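You operate a simulated robot arm through the tools that you are given. There is no shell and no other tool.

You are at the controls of a simulated robot arm. One attempt, no reset.

JOB
Clean both styli from the stand in the pot and hang each in the rack under its own number.
Fine: shut the lids again.

The check looks at the end state, three seconds after you hand in, the way a careful person would. Anything else that was tipped, shoved, dropped, spilled or broken makes it a failure. A push-on lid holds only when it is set on centred and level and pressed home; a screw cap is set on level and turned clockwise until tight.

ROBOT AND FRAMES
A 6-joint arm with a two-finger gripper, fixed in place. Base frame: the origin is on the floor under the middle of its stand, x ahead of it, y to its left, z up; the work surface is at about z = 710. Readings come in mm, rad, newtons and seconds.
With the tool pointing down near the work surface it reaches from about 380 to 680 mm from the base axis. Its first joint turns from -1.152 to 1.152 rad. Payload 2.45 kg.
Tool frame: the origin (TCP) lies between the finger pads and is the grasp point; the fingertips stand 30 mm ahead of it; z points along the fingers, y is the line along which they close. The gripper opens to 106 mm; its body begins 79 mm behind the TCP.
Orientation is told as [roll, pitch, yaw] about the base's x, y, z axes, in that order, counted from this pose: with the fingers straight down and closing along the base's y, the tool's x points along the base's -x, its y along +y and its z along -z.

CONTROLS
- The arm moves only by the tool servo_tool. Its argument "targets" is a list of rows, each a list of 7 numbers: the shift along the base's x, y, z in units of 400 mm (1.0 is 400 mm), then the turn, a rotation vector about the base's x, y, z in units of 120 degrees (1.0 is 120 degrees), then the opening in per cent of the stroke, from 0 (shut) to 100 (fully open). In form: [[tx, ty, tz, wx, wy, wz, claw], ...]. A call has 1 to 20 rows; each row is the pose to reach, as a shift and turn from the pose commanded when the call began. A call with a number of a shift or a turn outside -1 to 1 is refused whole. Rows are played at 5 a second. More than 50 mm and 0.15 rad between two rows, or a gripper value outside its range, and nothing of the call is played. Where a pose cannot be reached the arm comes as near as it can. A force on the tool above 40 N (or 10 N above the force at the start of the call, whichever is more), or a blocked arm, ends the call early, and 0.2 s more pass. Each finger travels about 153 mm/s and halts on what it meets, pressing with about 25 N; the grip force reading is that of the motor and also rises with nothing between the fingers. The clock runs only during rows and for 0.2 s after the last one: add rows that repeat a pose to give the fingers time. It gives the time, the measured TCP pose, the force on the tool (base axes), the opening and the grip force at its end, in the units of the frame above (readings bear some noise), with the torque about the TCP (base axes, N m) and any sound that the robot's microphone picked up.
- Cameras (640 x 400 px; columns grow to the right, rows downward): "scene" is fixed at [56, 409.1, 1406.5]; the picture's right is [-0.78, -0.63, 0.00], its down [-0.35, 0.43, -0.83] and it looks along [0.53, -0.65, -0.55] (base axes); focal length 341 px, centre (320, 200). "wrist" rides on the gripper at [76, -2, -106] in the tool frame; the picture's right is [0.02, 1.00, 0.00], its down [-0.78, 0.02, -0.62] and it looks along [-0.62, 0.01, 0.78] (tool axes); focal length 247 px, centre (320, 200). There is no depth. A picture from a camera that has moved, and an enlarged one, comes with that camera's place and axes in the base frame and with its lens.
- snapshot(camera): a new picture of that camera. The clock stands still meanwhile.
- enlarge(camera, box): a new picture of the part [left, top, right, bottom] of that camera's present view, enlarged. The clock stands still meanwhile.
- hand_in(): hands the job in; it is judged then, once.

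Nothing tells you positions but the pictures and the camera data. Unless the task says otherwise, let go and move clear before handing in.

The tools are called as name(argument=value, ...) on one line, values as JSON. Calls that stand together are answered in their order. servo_tool: Moves the arm, as the interface text tells. Its arguments: {"type":"object","properties":{"targets":{"type":"array","items":{"type":"array","items":{"type":"number"}}}},"required":["targets"]} The other tools are called the same way: snapshot (camera) takes a picture; enlarge (camera, box) takes an enlarged picture of a part of a camera's view; hand_in () hands the job in.

At the start:

```text
time: 0.0
tool_pos: [290.0, -172.8, 1139.6]
orientation: [0.0, -0.001, 0.0]
ft_force: [1.1, 0.2, -0.3]
moment: [0.01, 0.02, 0.0]
opening: 106.2
grip_force: 0.0
```

scene: 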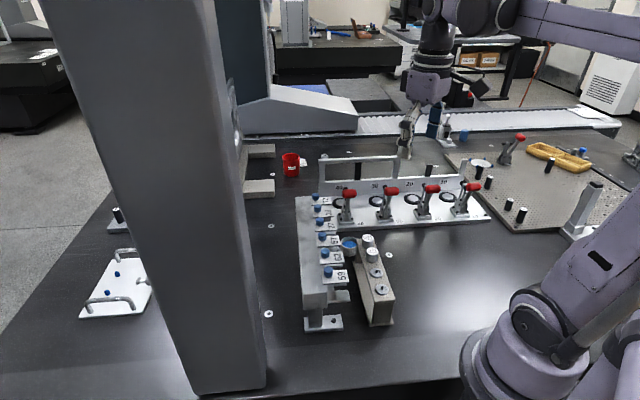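
wrist: 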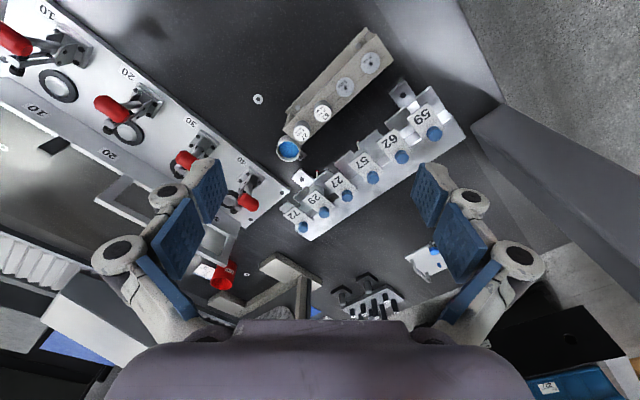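

I see a rack with numbered hangers (72, 29, 27, 57, 62, 59), a small stand with round items and a blue pot near it. I'll look closer before moving.

enlarge(camera="scene", box=[280, 170, 420, 340])

enlarge(camera="wrist", box=[260, 20, 480, 260])

enlarge(camera="wrist", box=[180, 200, 460, 340])

enlarge(camera="scene", box=[60, 180, 200, 340])

```text
2.35 times, centred on (350, 255) of scene
camera zoom: at [56.0, 409.1, 1406.5], right [-0.78, -0.63, 0.0], down [-0.35, 0.43, -0.83], along [0.53, -0.65, -0.55], focal length 802 px, centre (249, 71)
```

zoom: 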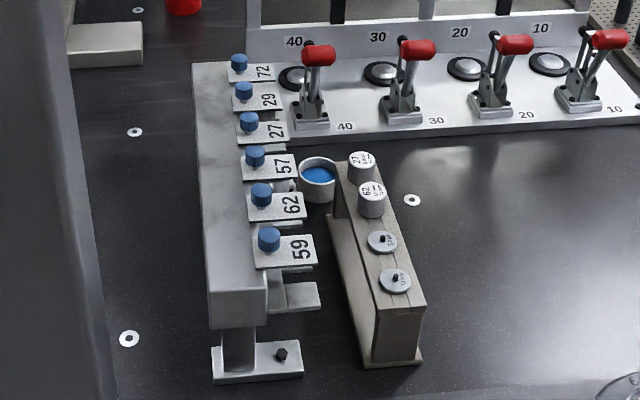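

```text
1.67 times, centred on (370, 140) of wrist
camera zoom: at [213.5, -173.4, 1243.2], right [-0.02, 1.0, 0.0], down [0.78, 0.02, 0.62], along [0.62, 0.01, -0.78], focal length 412 px, centre (237, 300)
```

zoom: 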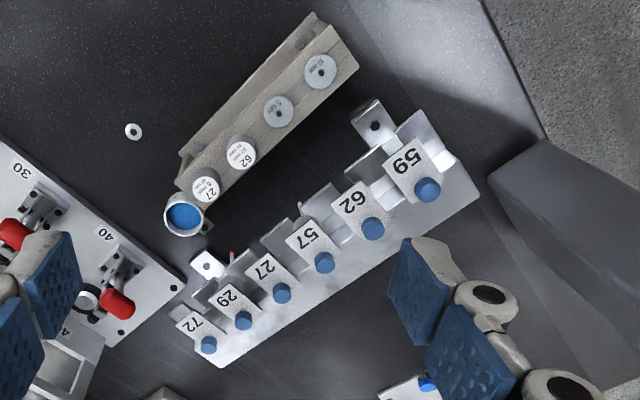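

```text
2.29 times, centred on (320, 270) of wrist
camera zoom: at [213.5, -173.4, 1243.2], right [-0.02, 1.0, 0.0], down [0.78, 0.02, 0.62], along [0.62, 0.01, -0.78], focal length 564 px, centre (320, 40)
```

zoom: 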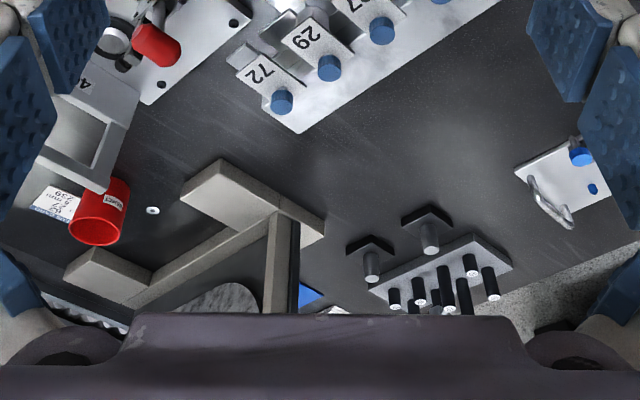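

```text
2.50 times, centred on (130, 260) of scene
camera zoom: at [56.0, 409.1, 1406.5], right [-0.78, -0.63, 0.0], down [-0.35, 0.43, -0.83], along [0.53, -0.65, -0.55], focal length 852 px, centre (795, 50)
```

zoom: 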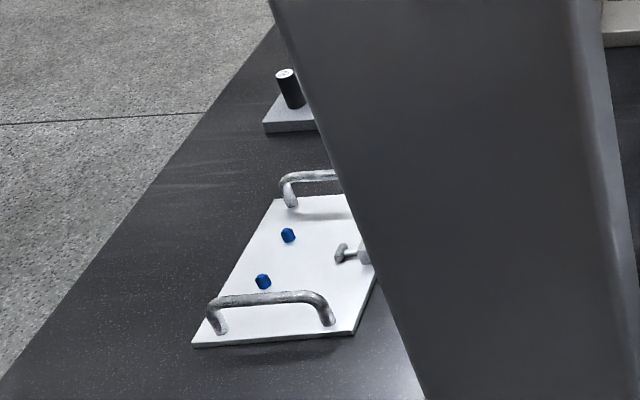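

The rack runs diagonally at about z≈885 from 59 (~365,0) to 72 (~571,-204). The stand with styli 27 and 62 is in front of it, and the pot with blue putty is beside it. I'll move the wrist camera to see the rack fronts better.

servo_tool(targets=[[0.028, -0.008, -0.028, 0, 0, 0.047, 100], [0.056, -0.017, -0.056, 0, 0, 0.094, 100], [0.084, -0.025, -0.084, 0, 0, 0.141, 100], [0.112, -0.034, -0.112, 0, 0, 0.188, 100], [0.14, -0.042, -0.14, 0, 0, 0.234, 100], [0.169, -0.05, -0.169, 0, 0, 0.281, 100], [0.197, -0.059, -0.197, 0, 0, 0.328, 100], [0.225, -0.0675, -0.225, 0, 0, 0.375, 100]])

snapshot(camera="wrist")

snapshot(camera="scene")

```text
time: 1.8
tool_pos: [378.7, -200.5, 1049.0]
orientation: [0.001, 0.0, 0.788]
ft_force: [1.2, 0.3, 0.3]
moment: [0.01, -0.01, -0.02]
opening: 106.0
grip_force: 0.1
```

```text
taken
camera wrist: at [327.0, -254.0, 1153.4], right [-0.72, 0.69, 0.0], down [0.54, 0.57, 0.62], along [0.43, 0.45, -0.78], focal length 247 px, centre (320, 200)
```

wrist: 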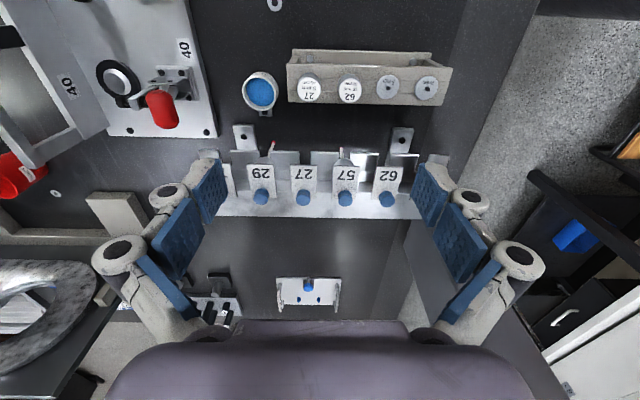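

```text
taken
```

scene: 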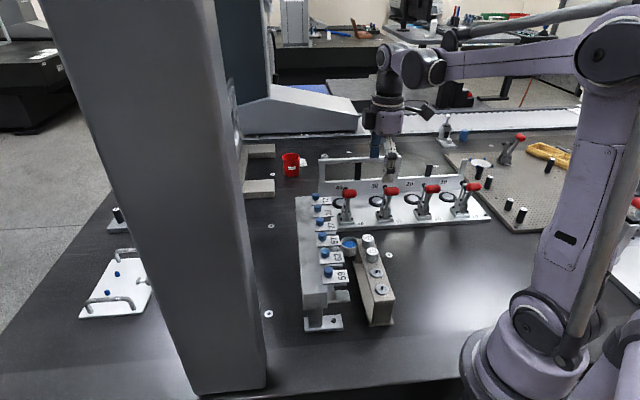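

enlarge(camera="wrist", box=[220, 110, 430, 240])

enlarge(camera="wrist", box=[230, 40, 460, 130])

enlarge(camera="scene", box=[330, 225, 400, 330])

enlarge(camera="scene", box=[290, 180, 360, 300])

```text
3.05 times, centred on (325, 175) of wrist
camera zoom: at [327.0, -254.0, 1153.4], right [-0.72, 0.69, 0.0], down [0.54, 0.57, 0.62], along [0.43, 0.45, -0.78], focal length 753 px, centre (305, 276)
```

zoom: 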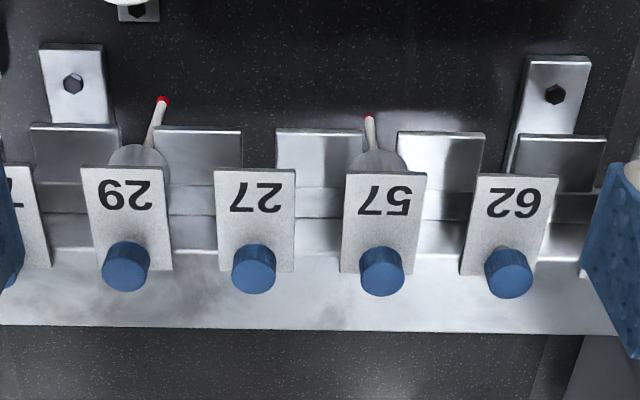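

```text
2.78 times, centred on (345, 85) of wrist
camera zoom: at [327.0, -254.0, 1153.4], right [-0.72, 0.69, 0.0], down [0.54, 0.57, 0.62], along [0.43, 0.45, -0.78], focal length 687 px, centre (250, 520)
```

zoom: 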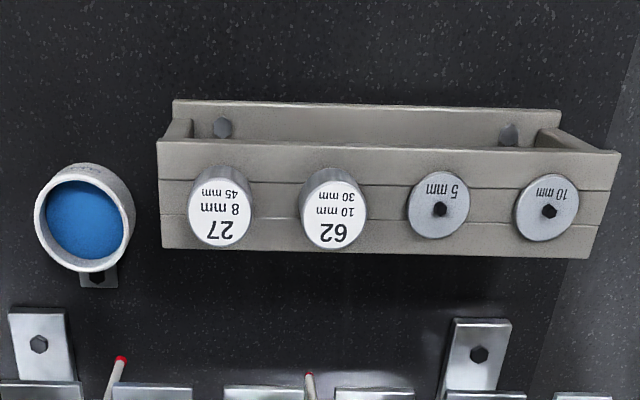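

```text
3.81 times, centred on (365, 278) of scene
camera zoom: at [56.0, 409.1, 1406.5], right [-0.78, -0.63, 0.0], down [-0.35, 0.43, -0.83], along [0.53, -0.65, -0.55], focal length 1298 px, centre (149, -95)
```

zoom: 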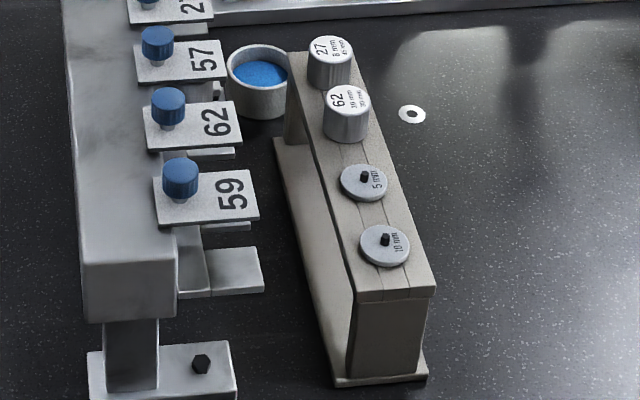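

```text
3.33 times, centred on (325, 240) of scene
camera zoom: at [56.0, 409.1, 1406.5], right [-0.78, -0.63, 0.0], down [-0.35, 0.43, -0.83], along [0.53, -0.65, -0.55], focal length 1136 px, centre (303, 67)
```

zoom: 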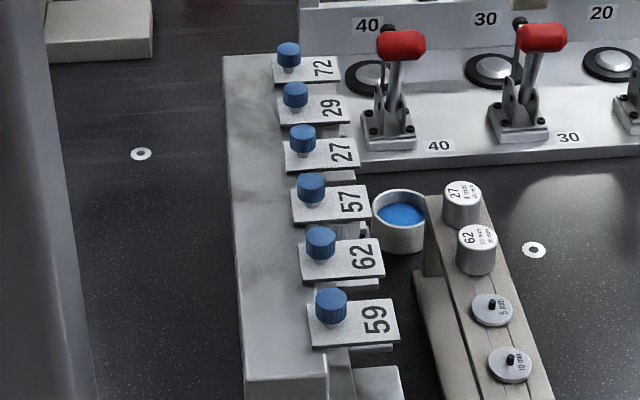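

Stylus 27 (8 mm / 45 mm) and 62 (10 mm / 30 mm) sit in the stand, the pot has blue putty, and rack slots 27 and 62 look empty while numbered lids with blue knobs cover the slots. I'll tilt the wrist to see the rack from the front.

servo_tool(targets=[[0, 0.006, -0.054, 0.03, -0.03, 0, 100], [0, 0.012, -0.107, 0.059, -0.059, 0, 100], [0, 0.018, -0.161, 0.089, -0.089, 0, 100], [0, 0.024, -0.215, 0.118, -0.118, 0, 100], [0, 0.03, -0.269, 0.148, -0.148, 0, 100], [0, 0.035, -0.3225, 0.177, -0.177, 0, 100]])

snapshot(camera="wrist")

snapshot(camera="scene")

```text
time: 3.2
tool_pos: [379.1, -187.2, 919.5]
orientation: [-0.002, -0.524, 0.786]
ft_force: [-0.4, -0.5, 0.7]
moment: [-0.01, 0.0, 0.0]
opening: 105.8
grip_force: 0.0
```

```text
taken
camera wrist: at [296.6, -271.2, 970.6], right [-0.72, 0.69, -0.01], down [0.25, 0.27, 0.93], along [0.65, 0.67, -0.37], focal length 247 px, centre (320, 200)
```

wrist: 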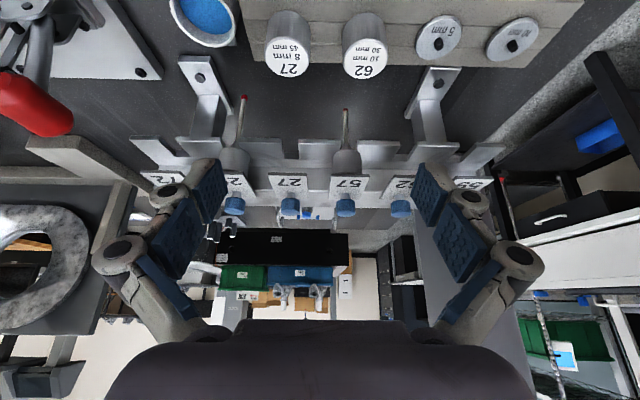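

```text
taken
```

scene: 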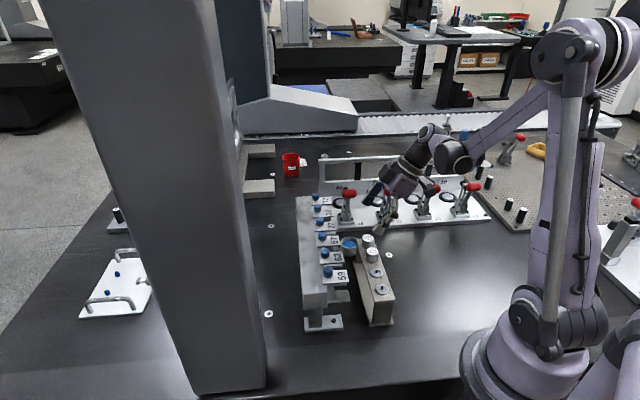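

enlarge(camera="wrist", box=[210, 80, 430, 225])

enlarge(camera="wrist", box=[150, 0, 560, 120])

enlarge(camera="wrist", box=[310, 120, 400, 225])

```text
2.76 times, centred on (320, 152) of wrist
camera zoom: at [296.6, -271.2, 970.6], right [-0.72, 0.69, -0.01], down [0.25, 0.27, 0.93], along [0.65, 0.67, -0.37], focal length 681 px, centre (320, 331)
```

zoom: 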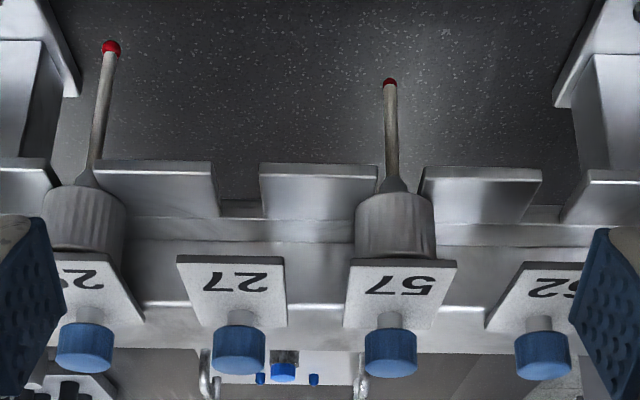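

```text
1.56 times, centred on (355, 60) of wrist
camera zoom: at [296.6, -271.2, 970.6], right [-0.72, 0.69, -0.01], down [0.25, 0.27, 0.93], along [0.65, 0.67, -0.37], focal length 386 px, centre (265, 418)
```

zoom: 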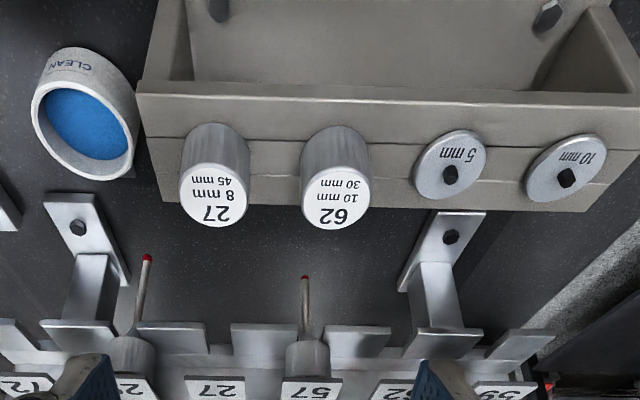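

```text
3.81 times, centred on (355, 172) of wrist
camera zoom: at [296.6, -271.2, 970.6], right [-0.72, 0.69, -0.01], down [0.25, 0.27, 0.93], along [0.65, 0.67, -0.37], focal length 941 px, centre (187, 305)
```

zoom: 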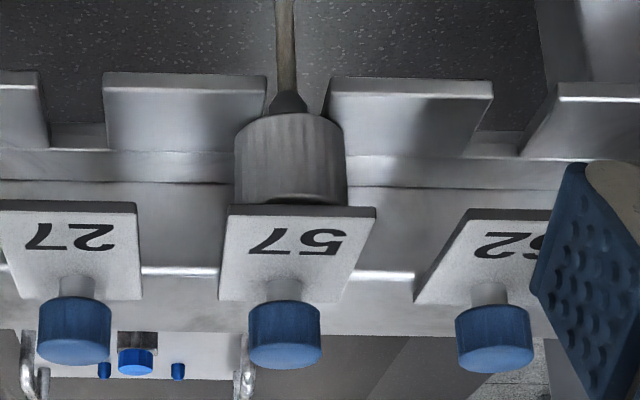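

enlarge(camera="wrist", box=[390, 140, 560, 340])

enlarge(camera="scene", box=[340, 110, 480, 250])

```text
2.00 times, centred on (475, 240) of wrist
camera zoom: at [296.6, -271.2, 970.6], right [-0.72, 0.69, -0.01], down [0.25, 0.27, 0.93], along [0.65, 0.67, -0.37], focal length 494 px, centre (10, 120)
```

zoom: 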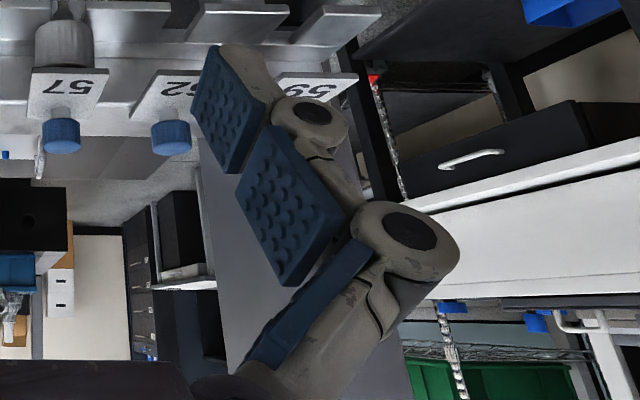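

```text
2.86 times, centred on (410, 180) of scene
camera zoom: at [56.0, 409.1, 1406.5], right [-0.78, -0.63, 0.0], down [-0.35, 0.43, -0.83], along [0.53, -0.65, -0.55], focal length 974 px, centre (63, 257)
```

zoom: 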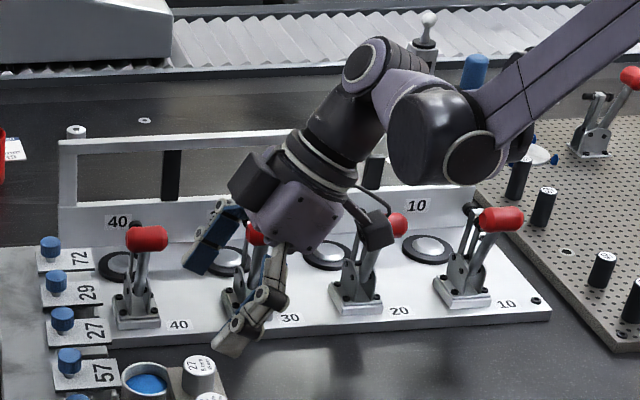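

Stylus bodies sit on fork plates with their stems hanging in the slots, and lids cover the slots from above, with a knob at each lid's rear. I want to learn the finger shape, so I'll return to a vertical pose and partly close the gripper in free air.

servo_tool(targets=[[0, 0, 0.04, -0.03, 0.03, 0, 80], [0, 0, 0.08, -0.059, 0.059, 0, 60], [0, 0, 0.12, -0.089, 0.089, 0, 40], [0, 0, 0.16, -0.118, 0.118, 0, 25], [0, 0, 0.2, -0.148, 0.148, 0, 25], [0, 0, 0.2, -0.177, 0.177, 0, 25], [0, 0, 0.2, -0.177, 0.177, 0, 25]])

snapshot(camera="wrist")

enlarge(camera="scene", box=[340, 80, 480, 250])

```text
time: 4.8
tool_pos: [378.1, -186.6, 1000.5]
orientation: [-0.001, 0.002, 0.787]
ft_force: [-0.1, -0.8, 0.1]
moment: [-0.01, -0.05, 0.02]
opening: 26.7
grip_force: 0.1
```

```text
taken
camera wrist: at [326.5, -240.3, 1104.9], right [-0.72, 0.69, 0.0], down [0.54, 0.57, 0.62], along [0.43, 0.45, -0.78], focal length 247 px, centre (320, 200)
```

wrist: 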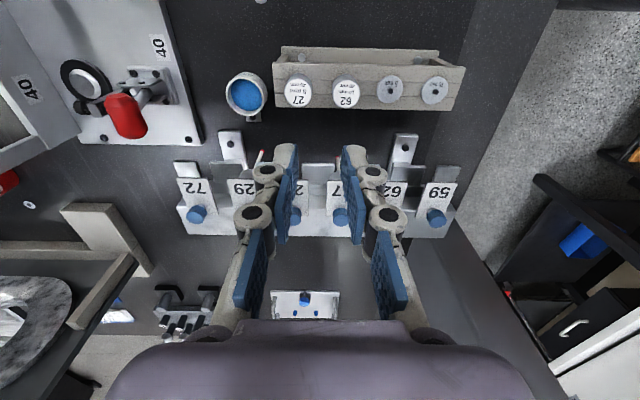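

```text
2.35 times, centred on (410, 165) of scene
camera zoom: at [56.0, 409.1, 1406.5], right [-0.78, -0.63, 0.0], down [-0.35, 0.43, -0.83], along [0.53, -0.65, -0.55], focal length 802 px, centre (108, 282)
```

zoom: 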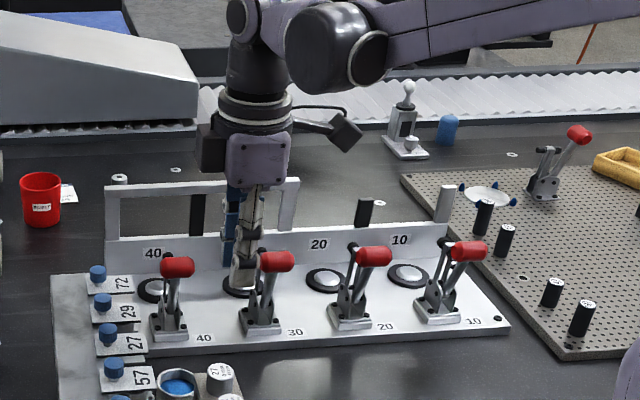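

enlarge(camera="wrist", box=[240, 130, 400, 260])

enlarge(camera="scene", box=[370, 130, 430, 220])

```text
3.08 times, centred on (320, 195) of wrist
camera zoom: at [326.5, -240.3, 1104.9], right [-0.72, 0.69, 0.0], down [0.54, 0.57, 0.62], along [0.43, 0.45, -0.78], focal length 760 px, centre (320, 215)
```

zoom: 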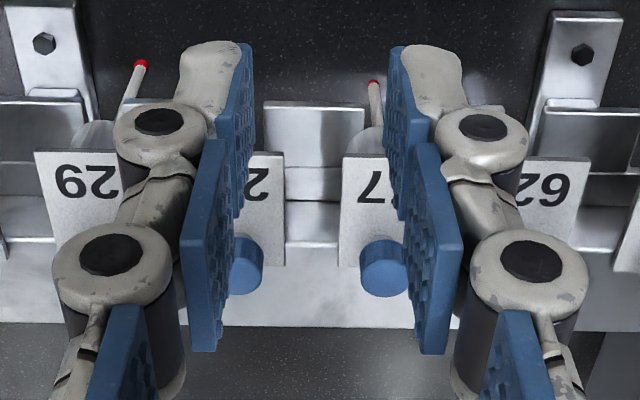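

```text
4.44 times, centred on (400, 175) of scene
camera zoom: at [56.0, 409.1, 1406.5], right [-0.78, -0.63, 0.0], down [-0.35, 0.43, -0.83], along [0.53, -0.65, -0.55], focal length 1515 px, centre (-36, 311)
```

zoom: 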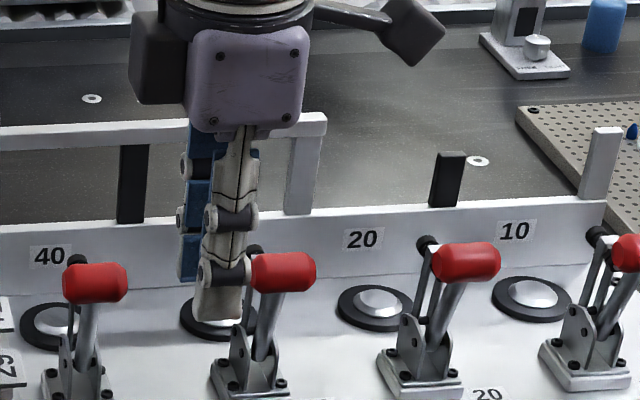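

The fingers are about 24 mm wide and 15 mm thick at the tip. Next I'll hover over lid 27's knob (about 489,-121) to refine its position and look closely at how the lid is mounted.

servo_tool(targets=[[0.07, 0.041, 0, 0, 0, 0, 40], [0.14, 0.082, 0, 0, 0, 0, 60], [0.2, 0.12, 0, 0, 0, 0, 60], [0.24, 0.145, 0, 0, 0, 0, 60], [0.2765, 0.164, 0, 0, 0, 0, 60], [0.2765, 0.164, 0, 0, 0, 0, 60]])

snapshot(camera="wrist")

enlarge(camera="wrist", box=[240, 20, 400, 140])

```text
time: 6.2
tool_pos: [489.2, -120.8, 1000.8]
orientation: [0.0, 0.001, 0.786]
ft_force: [0.5, -1.1, -0.2]
moment: [0.01, 0.0, 0.03]
opening: 63.4
grip_force: 0.1
```

```text
taken
camera wrist: at [437.7, -174.1, 1104.2], right [-0.72, 0.69, 0.0], down [0.54, 0.57, 0.62], along [0.43, 0.45, -0.78], focal length 247 px, centre (320, 200)
```

wrist: 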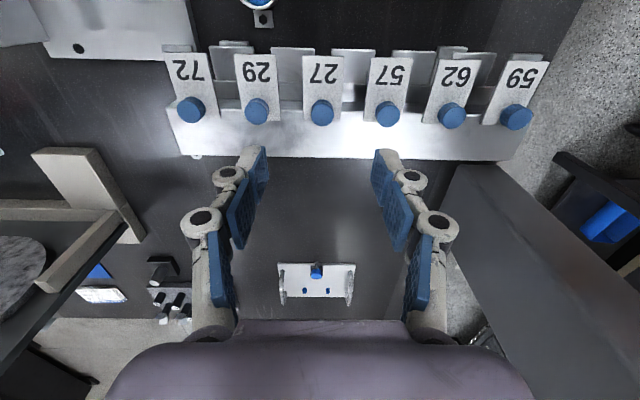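

```text
3.33 times, centred on (320, 80) of wrist
camera zoom: at [437.7, -174.1, 1104.2], right [-0.72, 0.69, 0.0], down [0.54, 0.57, 0.62], along [0.43, 0.45, -0.78], focal length 823 px, centre (320, 600)
```

zoom: 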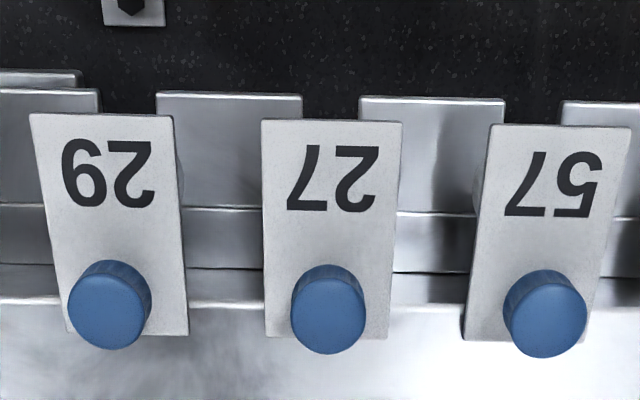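

The knob of lid 27 lies almost exactly on the tool axis. I'll descend with a narrower opening to straddle the knob with the fingertips.

servo_tool(targets=[[-0.0025, 0.0025, -0.07, 0, 0, 0, 40], [-0.0025, 0.0025, -0.14, 0, 0, 0, 40], [-0.0025, 0.0025, -0.18, 0, 0, 0, 40], [-0.0025, 0.0025, -0.205, 0, 0, 0, 40], [-0.0025, 0.0025, -0.205, 0, 0, 0, 40]])

snapshot(camera="wrist")

enlarge(camera="wrist", box=[240, 90, 400, 240])

enlarge(camera="scene", box=[280, 150, 380, 280])

```text
time: 7.4
tool_pos: [489.6, -119.6, 917.3]
orientation: [-0.001, 0.001, 0.786]
ft_force: [0.6, 0.0, -1.1]
moment: [-0.01, -0.01, 0.02]
opening: 42.1
grip_force: 0.1
```

```text
taken
camera wrist: at [437.6, -173.8, 1022.1], right [-0.72, 0.69, 0.0], down [0.54, 0.57, 0.62], along [0.43, 0.45, -0.78], focal length 247 px, centre (320, 200)
```

wrist: 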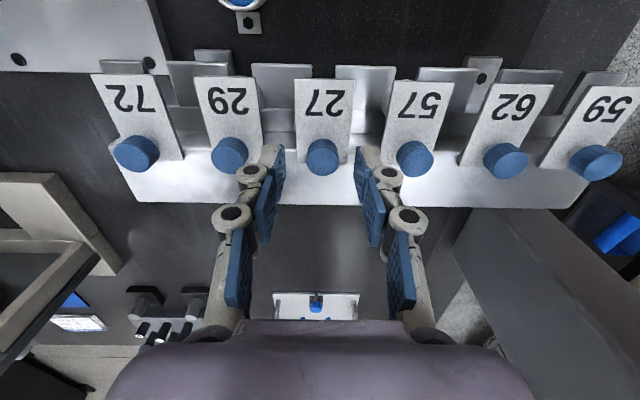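

```text
2.67 times, centred on (320, 165) of wrist
camera zoom: at [437.6, -173.8, 1022.1], right [-0.72, 0.69, 0.0], down [0.54, 0.57, 0.62], along [0.43, 0.45, -0.78], focal length 659 px, centre (320, 293)
```

zoom: 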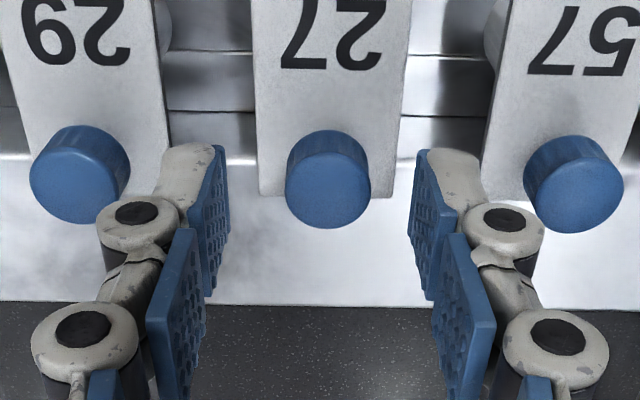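

```text
3.08 times, centred on (330, 215) of scene
camera zoom: at [56.0, 409.1, 1406.5], right [-0.78, -0.63, 0.0], down [-0.35, 0.43, -0.83], along [0.53, -0.65, -0.55], focal length 1049 px, centre (289, 154)
```

zoom: 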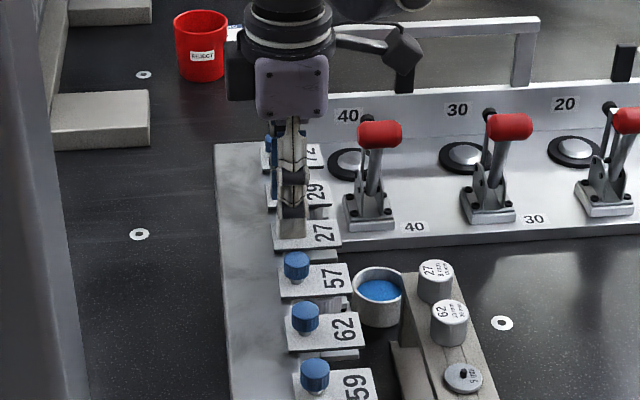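

The knob is centred between the open fingertips. I'll lower ~8 mm so the tips straddle the knob, then close gently.

servo_tool(targets=[[0, 0, -0.01, 0, 0, 0, 40], [0, 0, -0.02, 0, 0, 0, 40], [0, 0, -0.02, 0, 0, 0, 40]])

enlarge(camera="wrist", box=[240, 90, 400, 240])

enlarge(camera="scene", box=[295, 170, 345, 240])

```text
time: 8.2
tool_pos: [486.9, -119.0, 910.8]
orientation: [0.001, 0.0, 0.785]
ft_force: [0.3, 0.0, -0.1]
moment: [0.0, 0.01, 0.03]
opening: 42.5
grip_force: 0.1
```

```text
2.67 times, centred on (320, 165) of wrist
camera zoom: at [436.3, -173.5, 1014.9], right [-0.72, 0.69, 0.0], down [0.54, 0.57, 0.62], along [0.43, 0.45, -0.78], focal length 659 px, centre (320, 293)
```

zoom: 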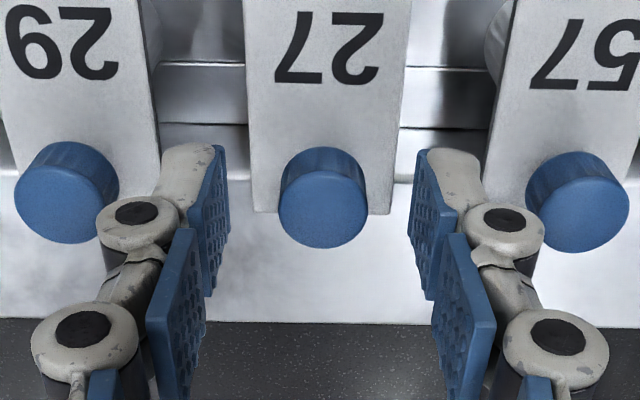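

```text
5.71 times, centred on (320, 205) of scene
camera zoom: at [56.0, 409.1, 1406.5], right [-0.78, -0.63, 0.0], down [-0.35, 0.43, -0.83], along [0.53, -0.65, -0.55], focal length 1948 px, centre (320, 171)
```

zoom: 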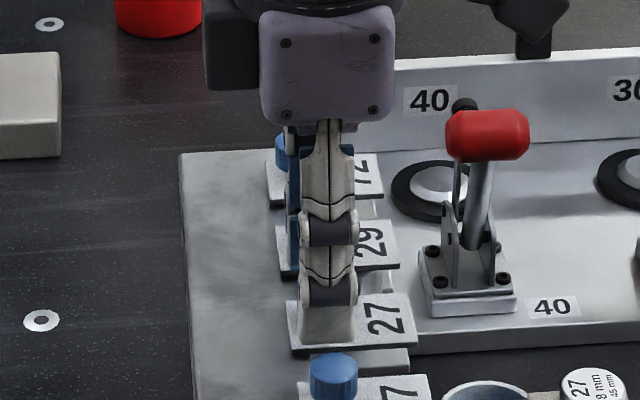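

servo_tool(targets=[[0, 0, 0, 0, 0, 0, 25], [0, 0, 0, 0, 0, 0, 12], [0, 0, 0, 0, 0, 0, 12]])

enlarge(camera="wrist", box=[240, 90, 400, 240])

```text
time: 9.0
tool_pos: [488.2, -119.3, 910.8]
orientation: [-0.001, -0.001, 0.786]
ft_force: [-3.7, 3.5, 0.2]
moment: [0.09, 0.16, 0.06]
opening: 19.3
grip_force: 25.6
```

```text
2.67 times, centred on (320, 165) of wrist
camera zoom: at [436.0, -173.1, 1015.0], right [-0.72, 0.69, 0.0], down [0.54, 0.57, 0.62], along [0.43, 0.45, -0.78], focal length 659 px, centre (320, 293)
```

zoom: 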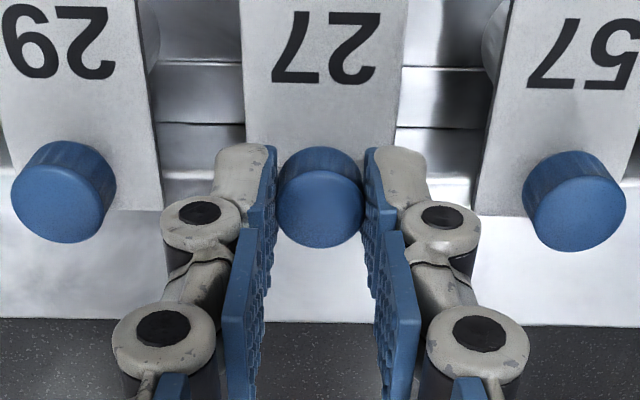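

The knob is held (19.3 mm). Now a small test pull backward (+h, over the bar) to see whether the lid slides.

servo_tool(targets=[[0.0035, 0.0035, 0, 0, 0, 0, 12], [0.007, 0.007, 0, 0, 0, 0, 12], [0.007, 0.007, 0, 0, 0, 0, 12]])

enlarge(camera="wrist", box=[240, 90, 400, 240])

```text
time: 9.8
tool_pos: [492.1, -115.0, 911.0]
orientation: [0.0, 0.0, 0.788]
ft_force: [-7.1, 4.9, 14.9]
moment: [0.02, 0.39, -0.02]
opening: 19.6
grip_force: 24.6
```

```text
2.67 times, centred on (320, 165) of wrist
camera zoom: at [439.7, -169.4, 1015.0], right [-0.72, 0.69, 0.0], down [0.54, 0.57, 0.62], along [0.43, 0.45, -0.78], focal length 659 px, centre (320, 293)
```

zoom: 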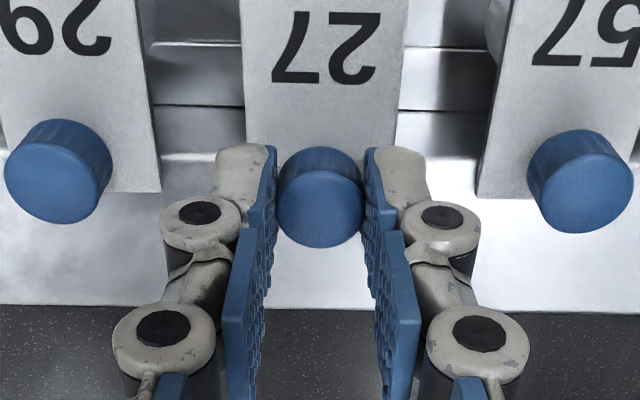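

The lid followed the knob backward about 4 mm relative to its neighbours, but there's an upward force of ~15 N. Let me check from the scene camera whether it slides or tips.

enlarge(camera="scene", box=[295, 170, 345, 240])

enlarge(camera="scene", box=[305, 190, 350, 225])

snapshot(camera="wrist")

```text
5.71 times, centred on (320, 205) of scene
camera zoom: at [55.6, 409.3, 1406.5], right [-0.78, -0.63, 0.0], down [-0.35, 0.43, -0.83], along [0.53, -0.65, -0.55], focal length 1948 px, centre (320, 171)
```

zoom: 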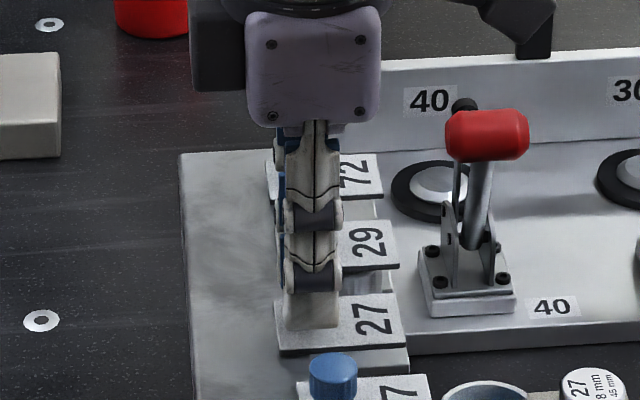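

```text
11.43 times, centred on (328, 208) of scene
camera zoom: at [55.6, 409.3, 1406.5], right [-0.78, -0.63, 0.0], down [-0.35, 0.43, -0.83], along [0.53, -0.65, -0.55], focal length 3896 px, centre (234, 114)
```

zoom: 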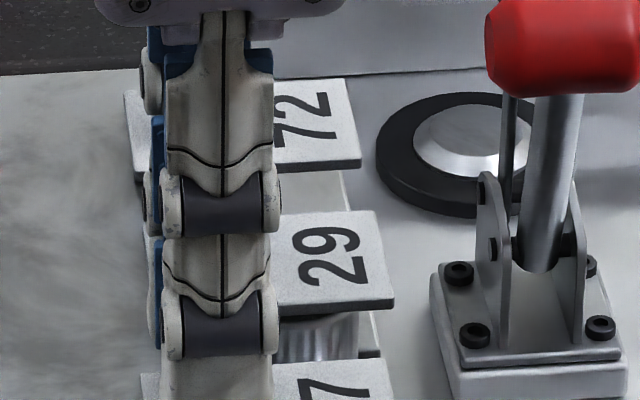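

```text
taken
camera wrist: at [439.7, -169.4, 1015.0], right [-0.72, 0.69, 0.0], down [0.54, 0.57, 0.62], along [0.43, 0.45, -0.78], focal length 247 px, centre (320, 200)
```

wrist: 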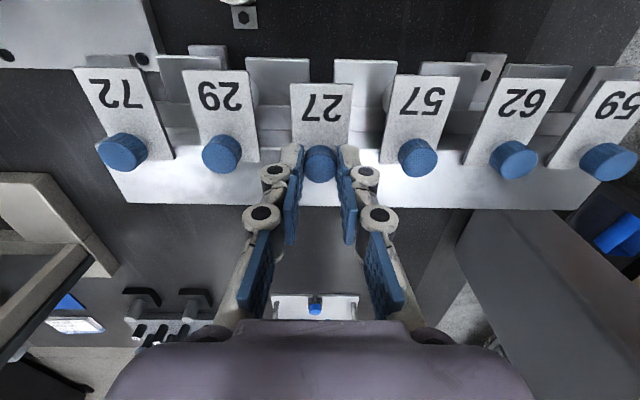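

It slides straight back. I'll continue a few more millimetres and monitor the forces.

servo_tool(targets=[[0.0035, 0.0035, 0, 0, 0, 0, 12], [0.007, 0.007, 0, 0, 0, 0, 12], [0.007, 0.007, 0, 0, 0, 0, 12]])

snapshot(camera="wrist")

enlarge(camera="scene", box=[295, 170, 345, 240])

```text
time: 10.6
tool_pos: [495.0, -113.3, 910.7]
orientation: [0.0, 0.0, 0.784]
ft_force: [-7.9, 9.4, 22.3]
moment: [0.28, 0.24, -0.01]
opening: 19.5
grip_force: 25.3
```

```text
taken
camera wrist: at [442.2, -166.9, 1014.4], right [-0.72, 0.69, 0.0], down [0.54, 0.57, 0.62], along [0.43, 0.45, -0.78], focal length 247 px, centre (320, 200)
```

wrist: 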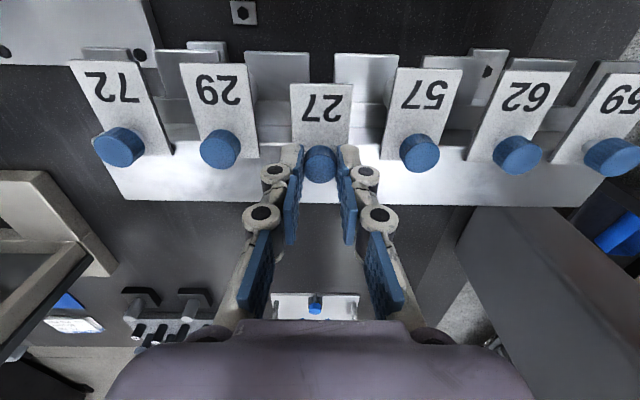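

```text
5.71 times, centred on (320, 205) of scene
camera zoom: at [55.4, 409.4, 1406.4], right [-0.78, -0.63, 0.0], down [-0.35, 0.43, -0.83], along [0.53, -0.65, -0.55], focal length 1948 px, centre (320, 171)
```

zoom: 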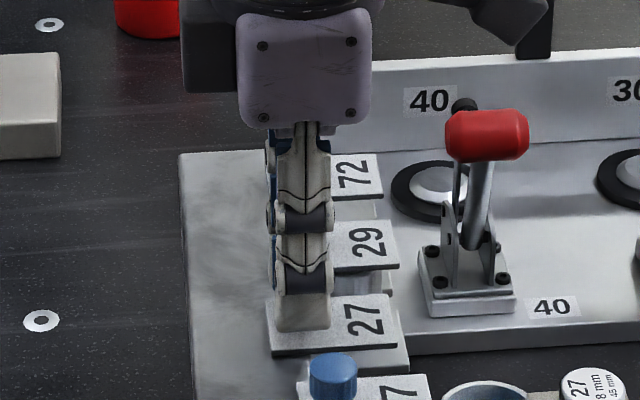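

The lid keeps sliding with almost no resistance along the travel, but vertical/lateral load builds. I'll relieve it with a slight lift and sideways correction and see how the forces respond.

servo_tool(targets=[[-0.0009, 0.0009, 0.0025, 0, 0, 0, 12], [-0.0009, 0.0009, 0.0025, 0, 0, 0, 12]])

```text
time: 11.2
tool_pos: [493.9, -113.2, 909.2]
orientation: [0.0, 0.0, 0.786]
ft_force: [-8.2, 9.8, 1.6]
moment: [0.33, 0.12, 0.0]
opening: 19.2
grip_force: 25.8
```

A 1 mm lift removed the vertical load. Continuing the slide.

servo_tool(targets=[[0.007, 0.007, 0.0, 0, 0, 0, 12], [0.014, 0.014, 0.001, 0, 0, 0, 12], [0.021, 0.021, 0.002, 0, 0, 0, 12], [0.021, 0.021, 0.002, 0, 0, 0, 12]])

snapshot(camera="wrist")

```text
time: 12.2
tool_pos: [503.9, -103.4, 912.0]
orientation: [0.0, 0.0, 0.789]
ft_force: [-9.8, 10.2, 0.4]
moment: [0.2, 0.3, -0.01]
opening: 19.5
grip_force: 25.0
```

```text
taken
camera wrist: at [450.9, -158.4, 1016.1], right [-0.72, 0.69, 0.0], down [0.54, 0.57, 0.62], along [0.43, 0.45, -0.78], focal length 247 px, centre (320, 200)
```

wrist: 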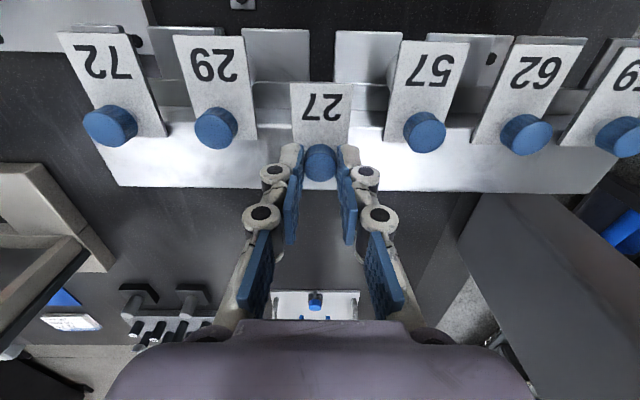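

servo_tool(targets=[[0.007, 0.007, 0.0, 0, 0, 0, 12], [0.014, 0.014, 0.0, 0, 0, 0, 12], [0.021, 0.021, 0.001, 0, 0, 0, 12], [0.028, 0.028, 0.001, 0, 0, 0, 12], [0.028, 0.028, 0.001, 0, 0, 0, 12]])

snapshot(camera="wrist")

```text
time: 13.4
tool_pos: [513.1, -93.6, 913.1]
orientation: [0.001, 0.003, 0.788]
ft_force: [-11.9, 12.7, 0.4]
moment: [0.28, 0.32, 0.01]
opening: 19.3
grip_force: 25.2
```

```text
taken
camera wrist: at [461.8, -147.8, 1017.0], right [-0.72, 0.69, 0.0], down [0.54, 0.57, 0.62], along [0.43, 0.45, -0.78], focal length 247 px, centre (320, 200)
```

wrist: 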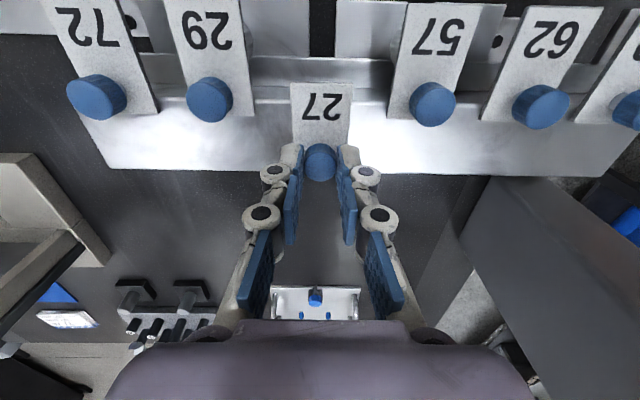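

Slide is at about 36 mm; I'll continue ~10 mm more, trimming the lateral offset, watching for an end stop.

servo_tool(targets=[[0.0055, 0.0085, 0.0, 0, 0, 0, 12], [0.011, 0.0135, 0.0, 0, 0, 0, 12], [0.0155, 0.018, 0.0, 0, 0, 0, 12], [0.0155, 0.018, 0.0, 0, 0, 0, 12]])

snapshot(camera="wrist")

```text
time: 14.4
tool_pos: [519.0, -87.2, 913.8]
orientation: [0.001, 0.001, 0.784]
ft_force: [-13.1, 2.3, -0.1]
moment: [0.38, 0.1, 0.01]
opening: 19.3
grip_force: 24.7
```

```text
taken
camera wrist: at [467.3, -141.6, 1017.5], right [-0.72, 0.69, 0.0], down [0.54, 0.57, 0.62], along [0.43, 0.45, -0.78], focal length 247 px, centre (320, 200)
```

wrist: 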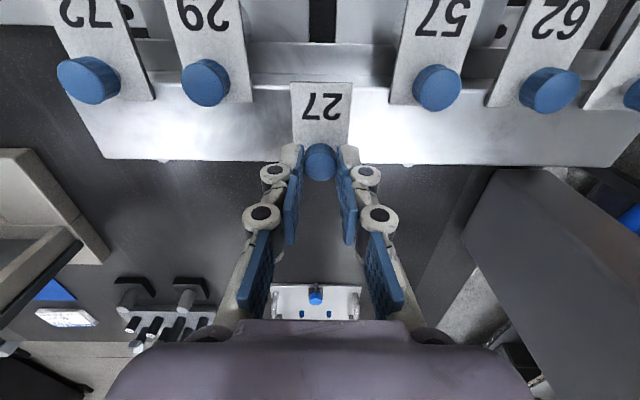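

The lid is open about 45 mm and now shows slight resistance, so it is at its end stop. I'll release the knob and rise straight up.

servo_tool(targets=[[0, 0, 0, 0, 0, 0, 30], [0, 0, 0, 0, 0, 0, 40], [0, 0, 0, 0, 0, 0, 40], [0, 0, 0.05, 0, 0, 0, 40], [0, 0, 0.12, 0, 0, 0, 40], [-0.05, -0.05, 0.2, 0, 0, 0, 60], [-0.1, -0.1, 0.22, 0, 0, 0, 80], [-0.1, -0.1, 0.22, 0, 0, 0, 80]])

snapshot(camera="wrist")

enlarge(camera="wrist", box=[240, 20, 400, 140])

enlarge(camera="scene", box=[280, 170, 390, 290])

```text
time: 16.2
tool_pos: [478.6, -126.6, 1002.9]
orientation: [0.001, 0.001, 0.785]
ft_force: [0.0, -0.1, -0.4]
moment: [-0.02, -0.01, 0.0]
opening: 84.9
grip_force: 0.1
```

```text
taken
camera wrist: at [426.0, -180.5, 1106.8], right [-0.72, 0.69, 0.0], down [0.54, 0.57, 0.62], along [0.43, 0.45, -0.78], focal length 247 px, centre (320, 200)
```

wrist: 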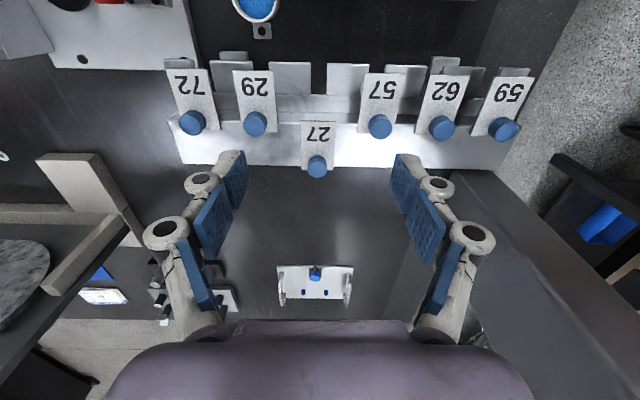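

```text
3.33 times, centred on (320, 80) of wrist
camera zoom: at [426.0, -180.5, 1106.8], right [-0.72, 0.69, 0.0], down [0.54, 0.57, 0.62], along [0.43, 0.45, -0.78], focal length 823 px, centre (320, 600)
```

zoom: 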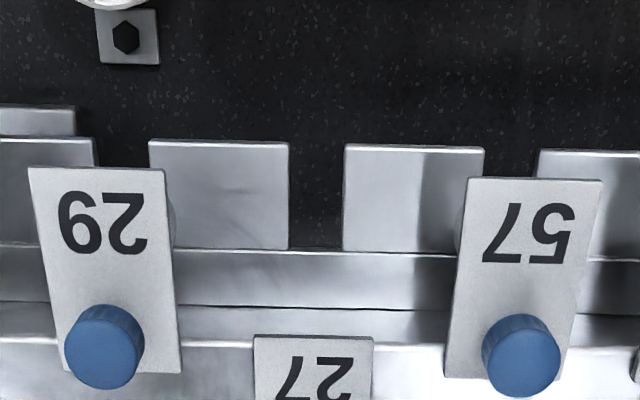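

```text
3.33 times, centred on (335, 230) of scene
camera zoom: at [56.0, 409.1, 1406.5], right [-0.78, -0.63, 0.0], down [-0.35, 0.43, -0.83], along [0.53, -0.65, -0.55], focal length 1136 px, centre (270, 100)
```

zoom: 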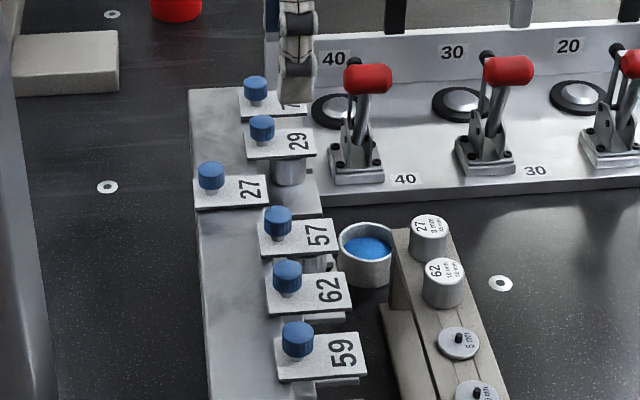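

enlarge(camera="scene", box=[310, 195, 355, 260])

enlarge(camera="scene", box=[340, 220, 400, 290])

```text
6.15 times, centred on (332, 228) of scene
camera zoom: at [56.0, 409.1, 1406.5], right [-0.78, -0.63, 0.0], down [-0.35, 0.43, -0.83], along [0.53, -0.65, -0.55], focal length 2098 px, centre (243, 31)
```

zoom: 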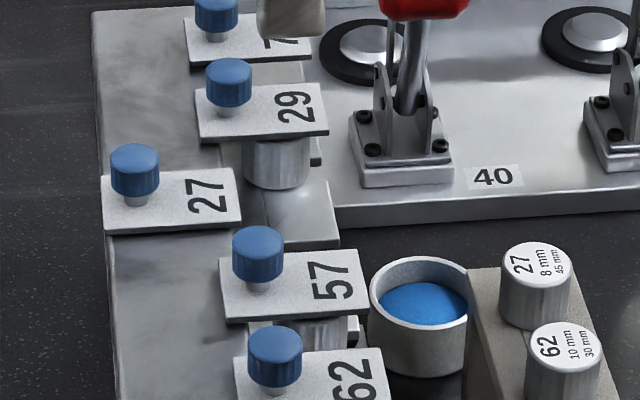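

```text
5.71 times, centred on (370, 255) of scene
camera zoom: at [56.0, 409.1, 1406.5], right [-0.78, -0.63, 0.0], down [-0.35, 0.43, -0.83], along [0.53, -0.65, -0.55], focal length 1948 px, centre (34, -114)
```

zoom: 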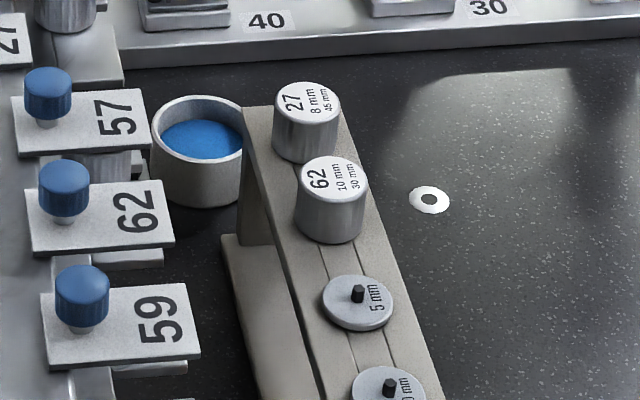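

Lid 27 is open and slot 27 is visible. Now I'll hover over lid 62's knob to refine its position.

servo_tool(targets=[[-0.06, 0.07, 0, 0, 0, 0, 60], [-0.12, 0.14, 0, 0, 0, 0, 45], [-0.1815, 0.205, 0, 0, 0, 0, 40], [-0.1815, 0.205, 0, 0, 0, 0, 40]])

snapshot(camera="wrist")

enlarge(camera="wrist", box=[240, 30, 400, 150])

```text
time: 17.2
tool_pos: [407.2, -46.0, 1002.5]
orientation: [0.0, -0.001, 0.784]
ft_force: [-1.0, -0.2, -0.5]
moment: [0.0, 0.0, 0.0]
opening: 42.1
grip_force: 0.1
```

```text
taken
camera wrist: at [355.0, -99.5, 1105.9], right [-0.72, 0.69, 0.0], down [0.54, 0.57, 0.62], along [0.43, 0.45, -0.78], focal length 247 px, centre (320, 200)
```

wrist: 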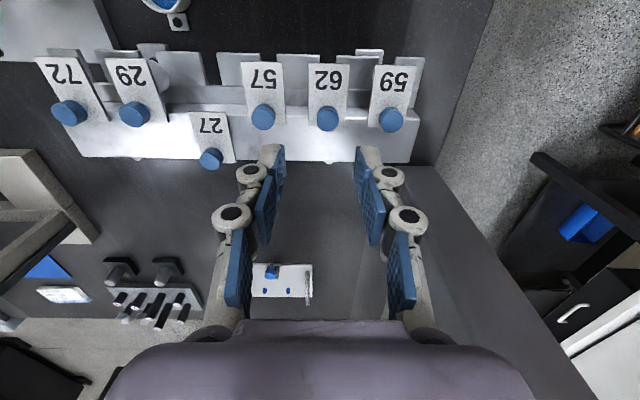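

```text
3.33 times, centred on (320, 90) of wrist
camera zoom: at [355.0, -99.5, 1105.9], right [-0.72, 0.69, 0.0], down [0.54, 0.57, 0.62], along [0.43, 0.45, -0.78], focal length 823 px, centre (320, 567)
```

zoom: 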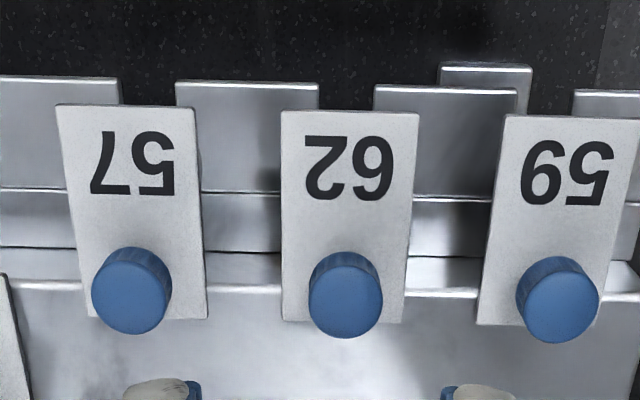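

Knob 62 is ~5 mm off to the right. I'll correct and descend to straddle it, a bit higher than last time (tips clear of the lid).

servo_tool(targets=[[-0.008, 0.0115, -0.07, 0, 0, 0, 40], [-0.008, 0.0115, -0.14, 0, 0, 0, 40], [-0.008, 0.0115, -0.19, 0, 0, 0, 40], [-0.008, 0.0115, -0.2125, 0, 0, 0, 40], [-0.008, 0.0115, -0.2125, 0, 0, 0, 40]])

enlarge(camera="wrist", box=[240, 90, 400, 240])

```text
time: 18.4
tool_pos: [405.0, -39.8, 916.6]
orientation: [0.001, 0.0, 0.786]
ft_force: [0.5, -0.5, -0.3]
moment: [-0.02, 0.0, 0.01]
opening: 42.8
grip_force: 0.2
```

```text
2.67 times, centred on (320, 165) of wrist
camera zoom: at [353.4, -94.8, 1020.0], right [-0.72, 0.69, 0.0], down [0.54, 0.57, 0.62], along [0.43, 0.45, -0.78], focal length 659 px, centre (320, 293)
```

zoom: 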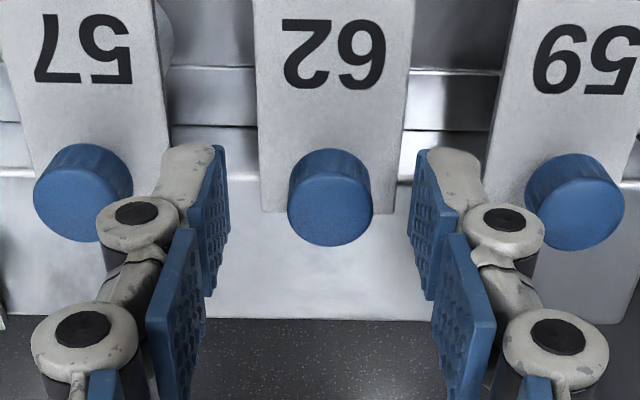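

servo_tool(targets=[[-0.003, 0.003, 0, 0, 0, 0, 40], [-0.003, 0.003, 0, 0, 0, 0, 25], [-0.003, 0.003, 0, 0, 0, 0, 12], [-0.003, 0.003, 0, 0, 0, 0, 12]])

enlarge(camera="wrist", box=[240, 90, 400, 240])

```text
time: 19.4
tool_pos: [403.3, -38.0, 914.2]
orientation: [0.001, 0.0, 0.785]
ft_force: [-2.6, 1.8, -0.2]
moment: [0.04, 0.1, 0.0]
opening: 19.4
grip_force: 24.4
```

```text
2.67 times, centred on (320, 165) of wrist
camera zoom: at [351.2, -93.7, 1019.9], right [-0.72, 0.69, 0.0], down [0.54, 0.57, 0.62], along [0.43, 0.45, -0.78], focal length 659 px, centre (320, 293)
```

zoom: 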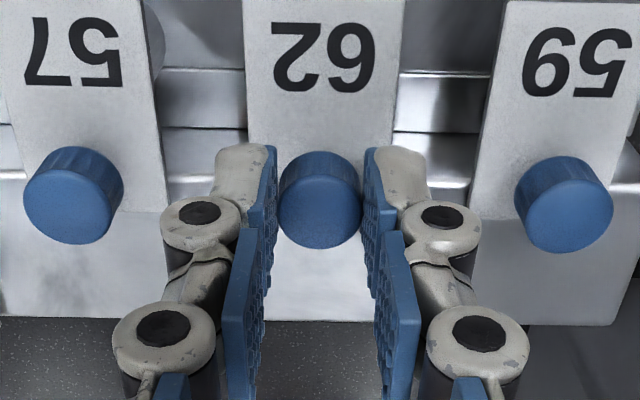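

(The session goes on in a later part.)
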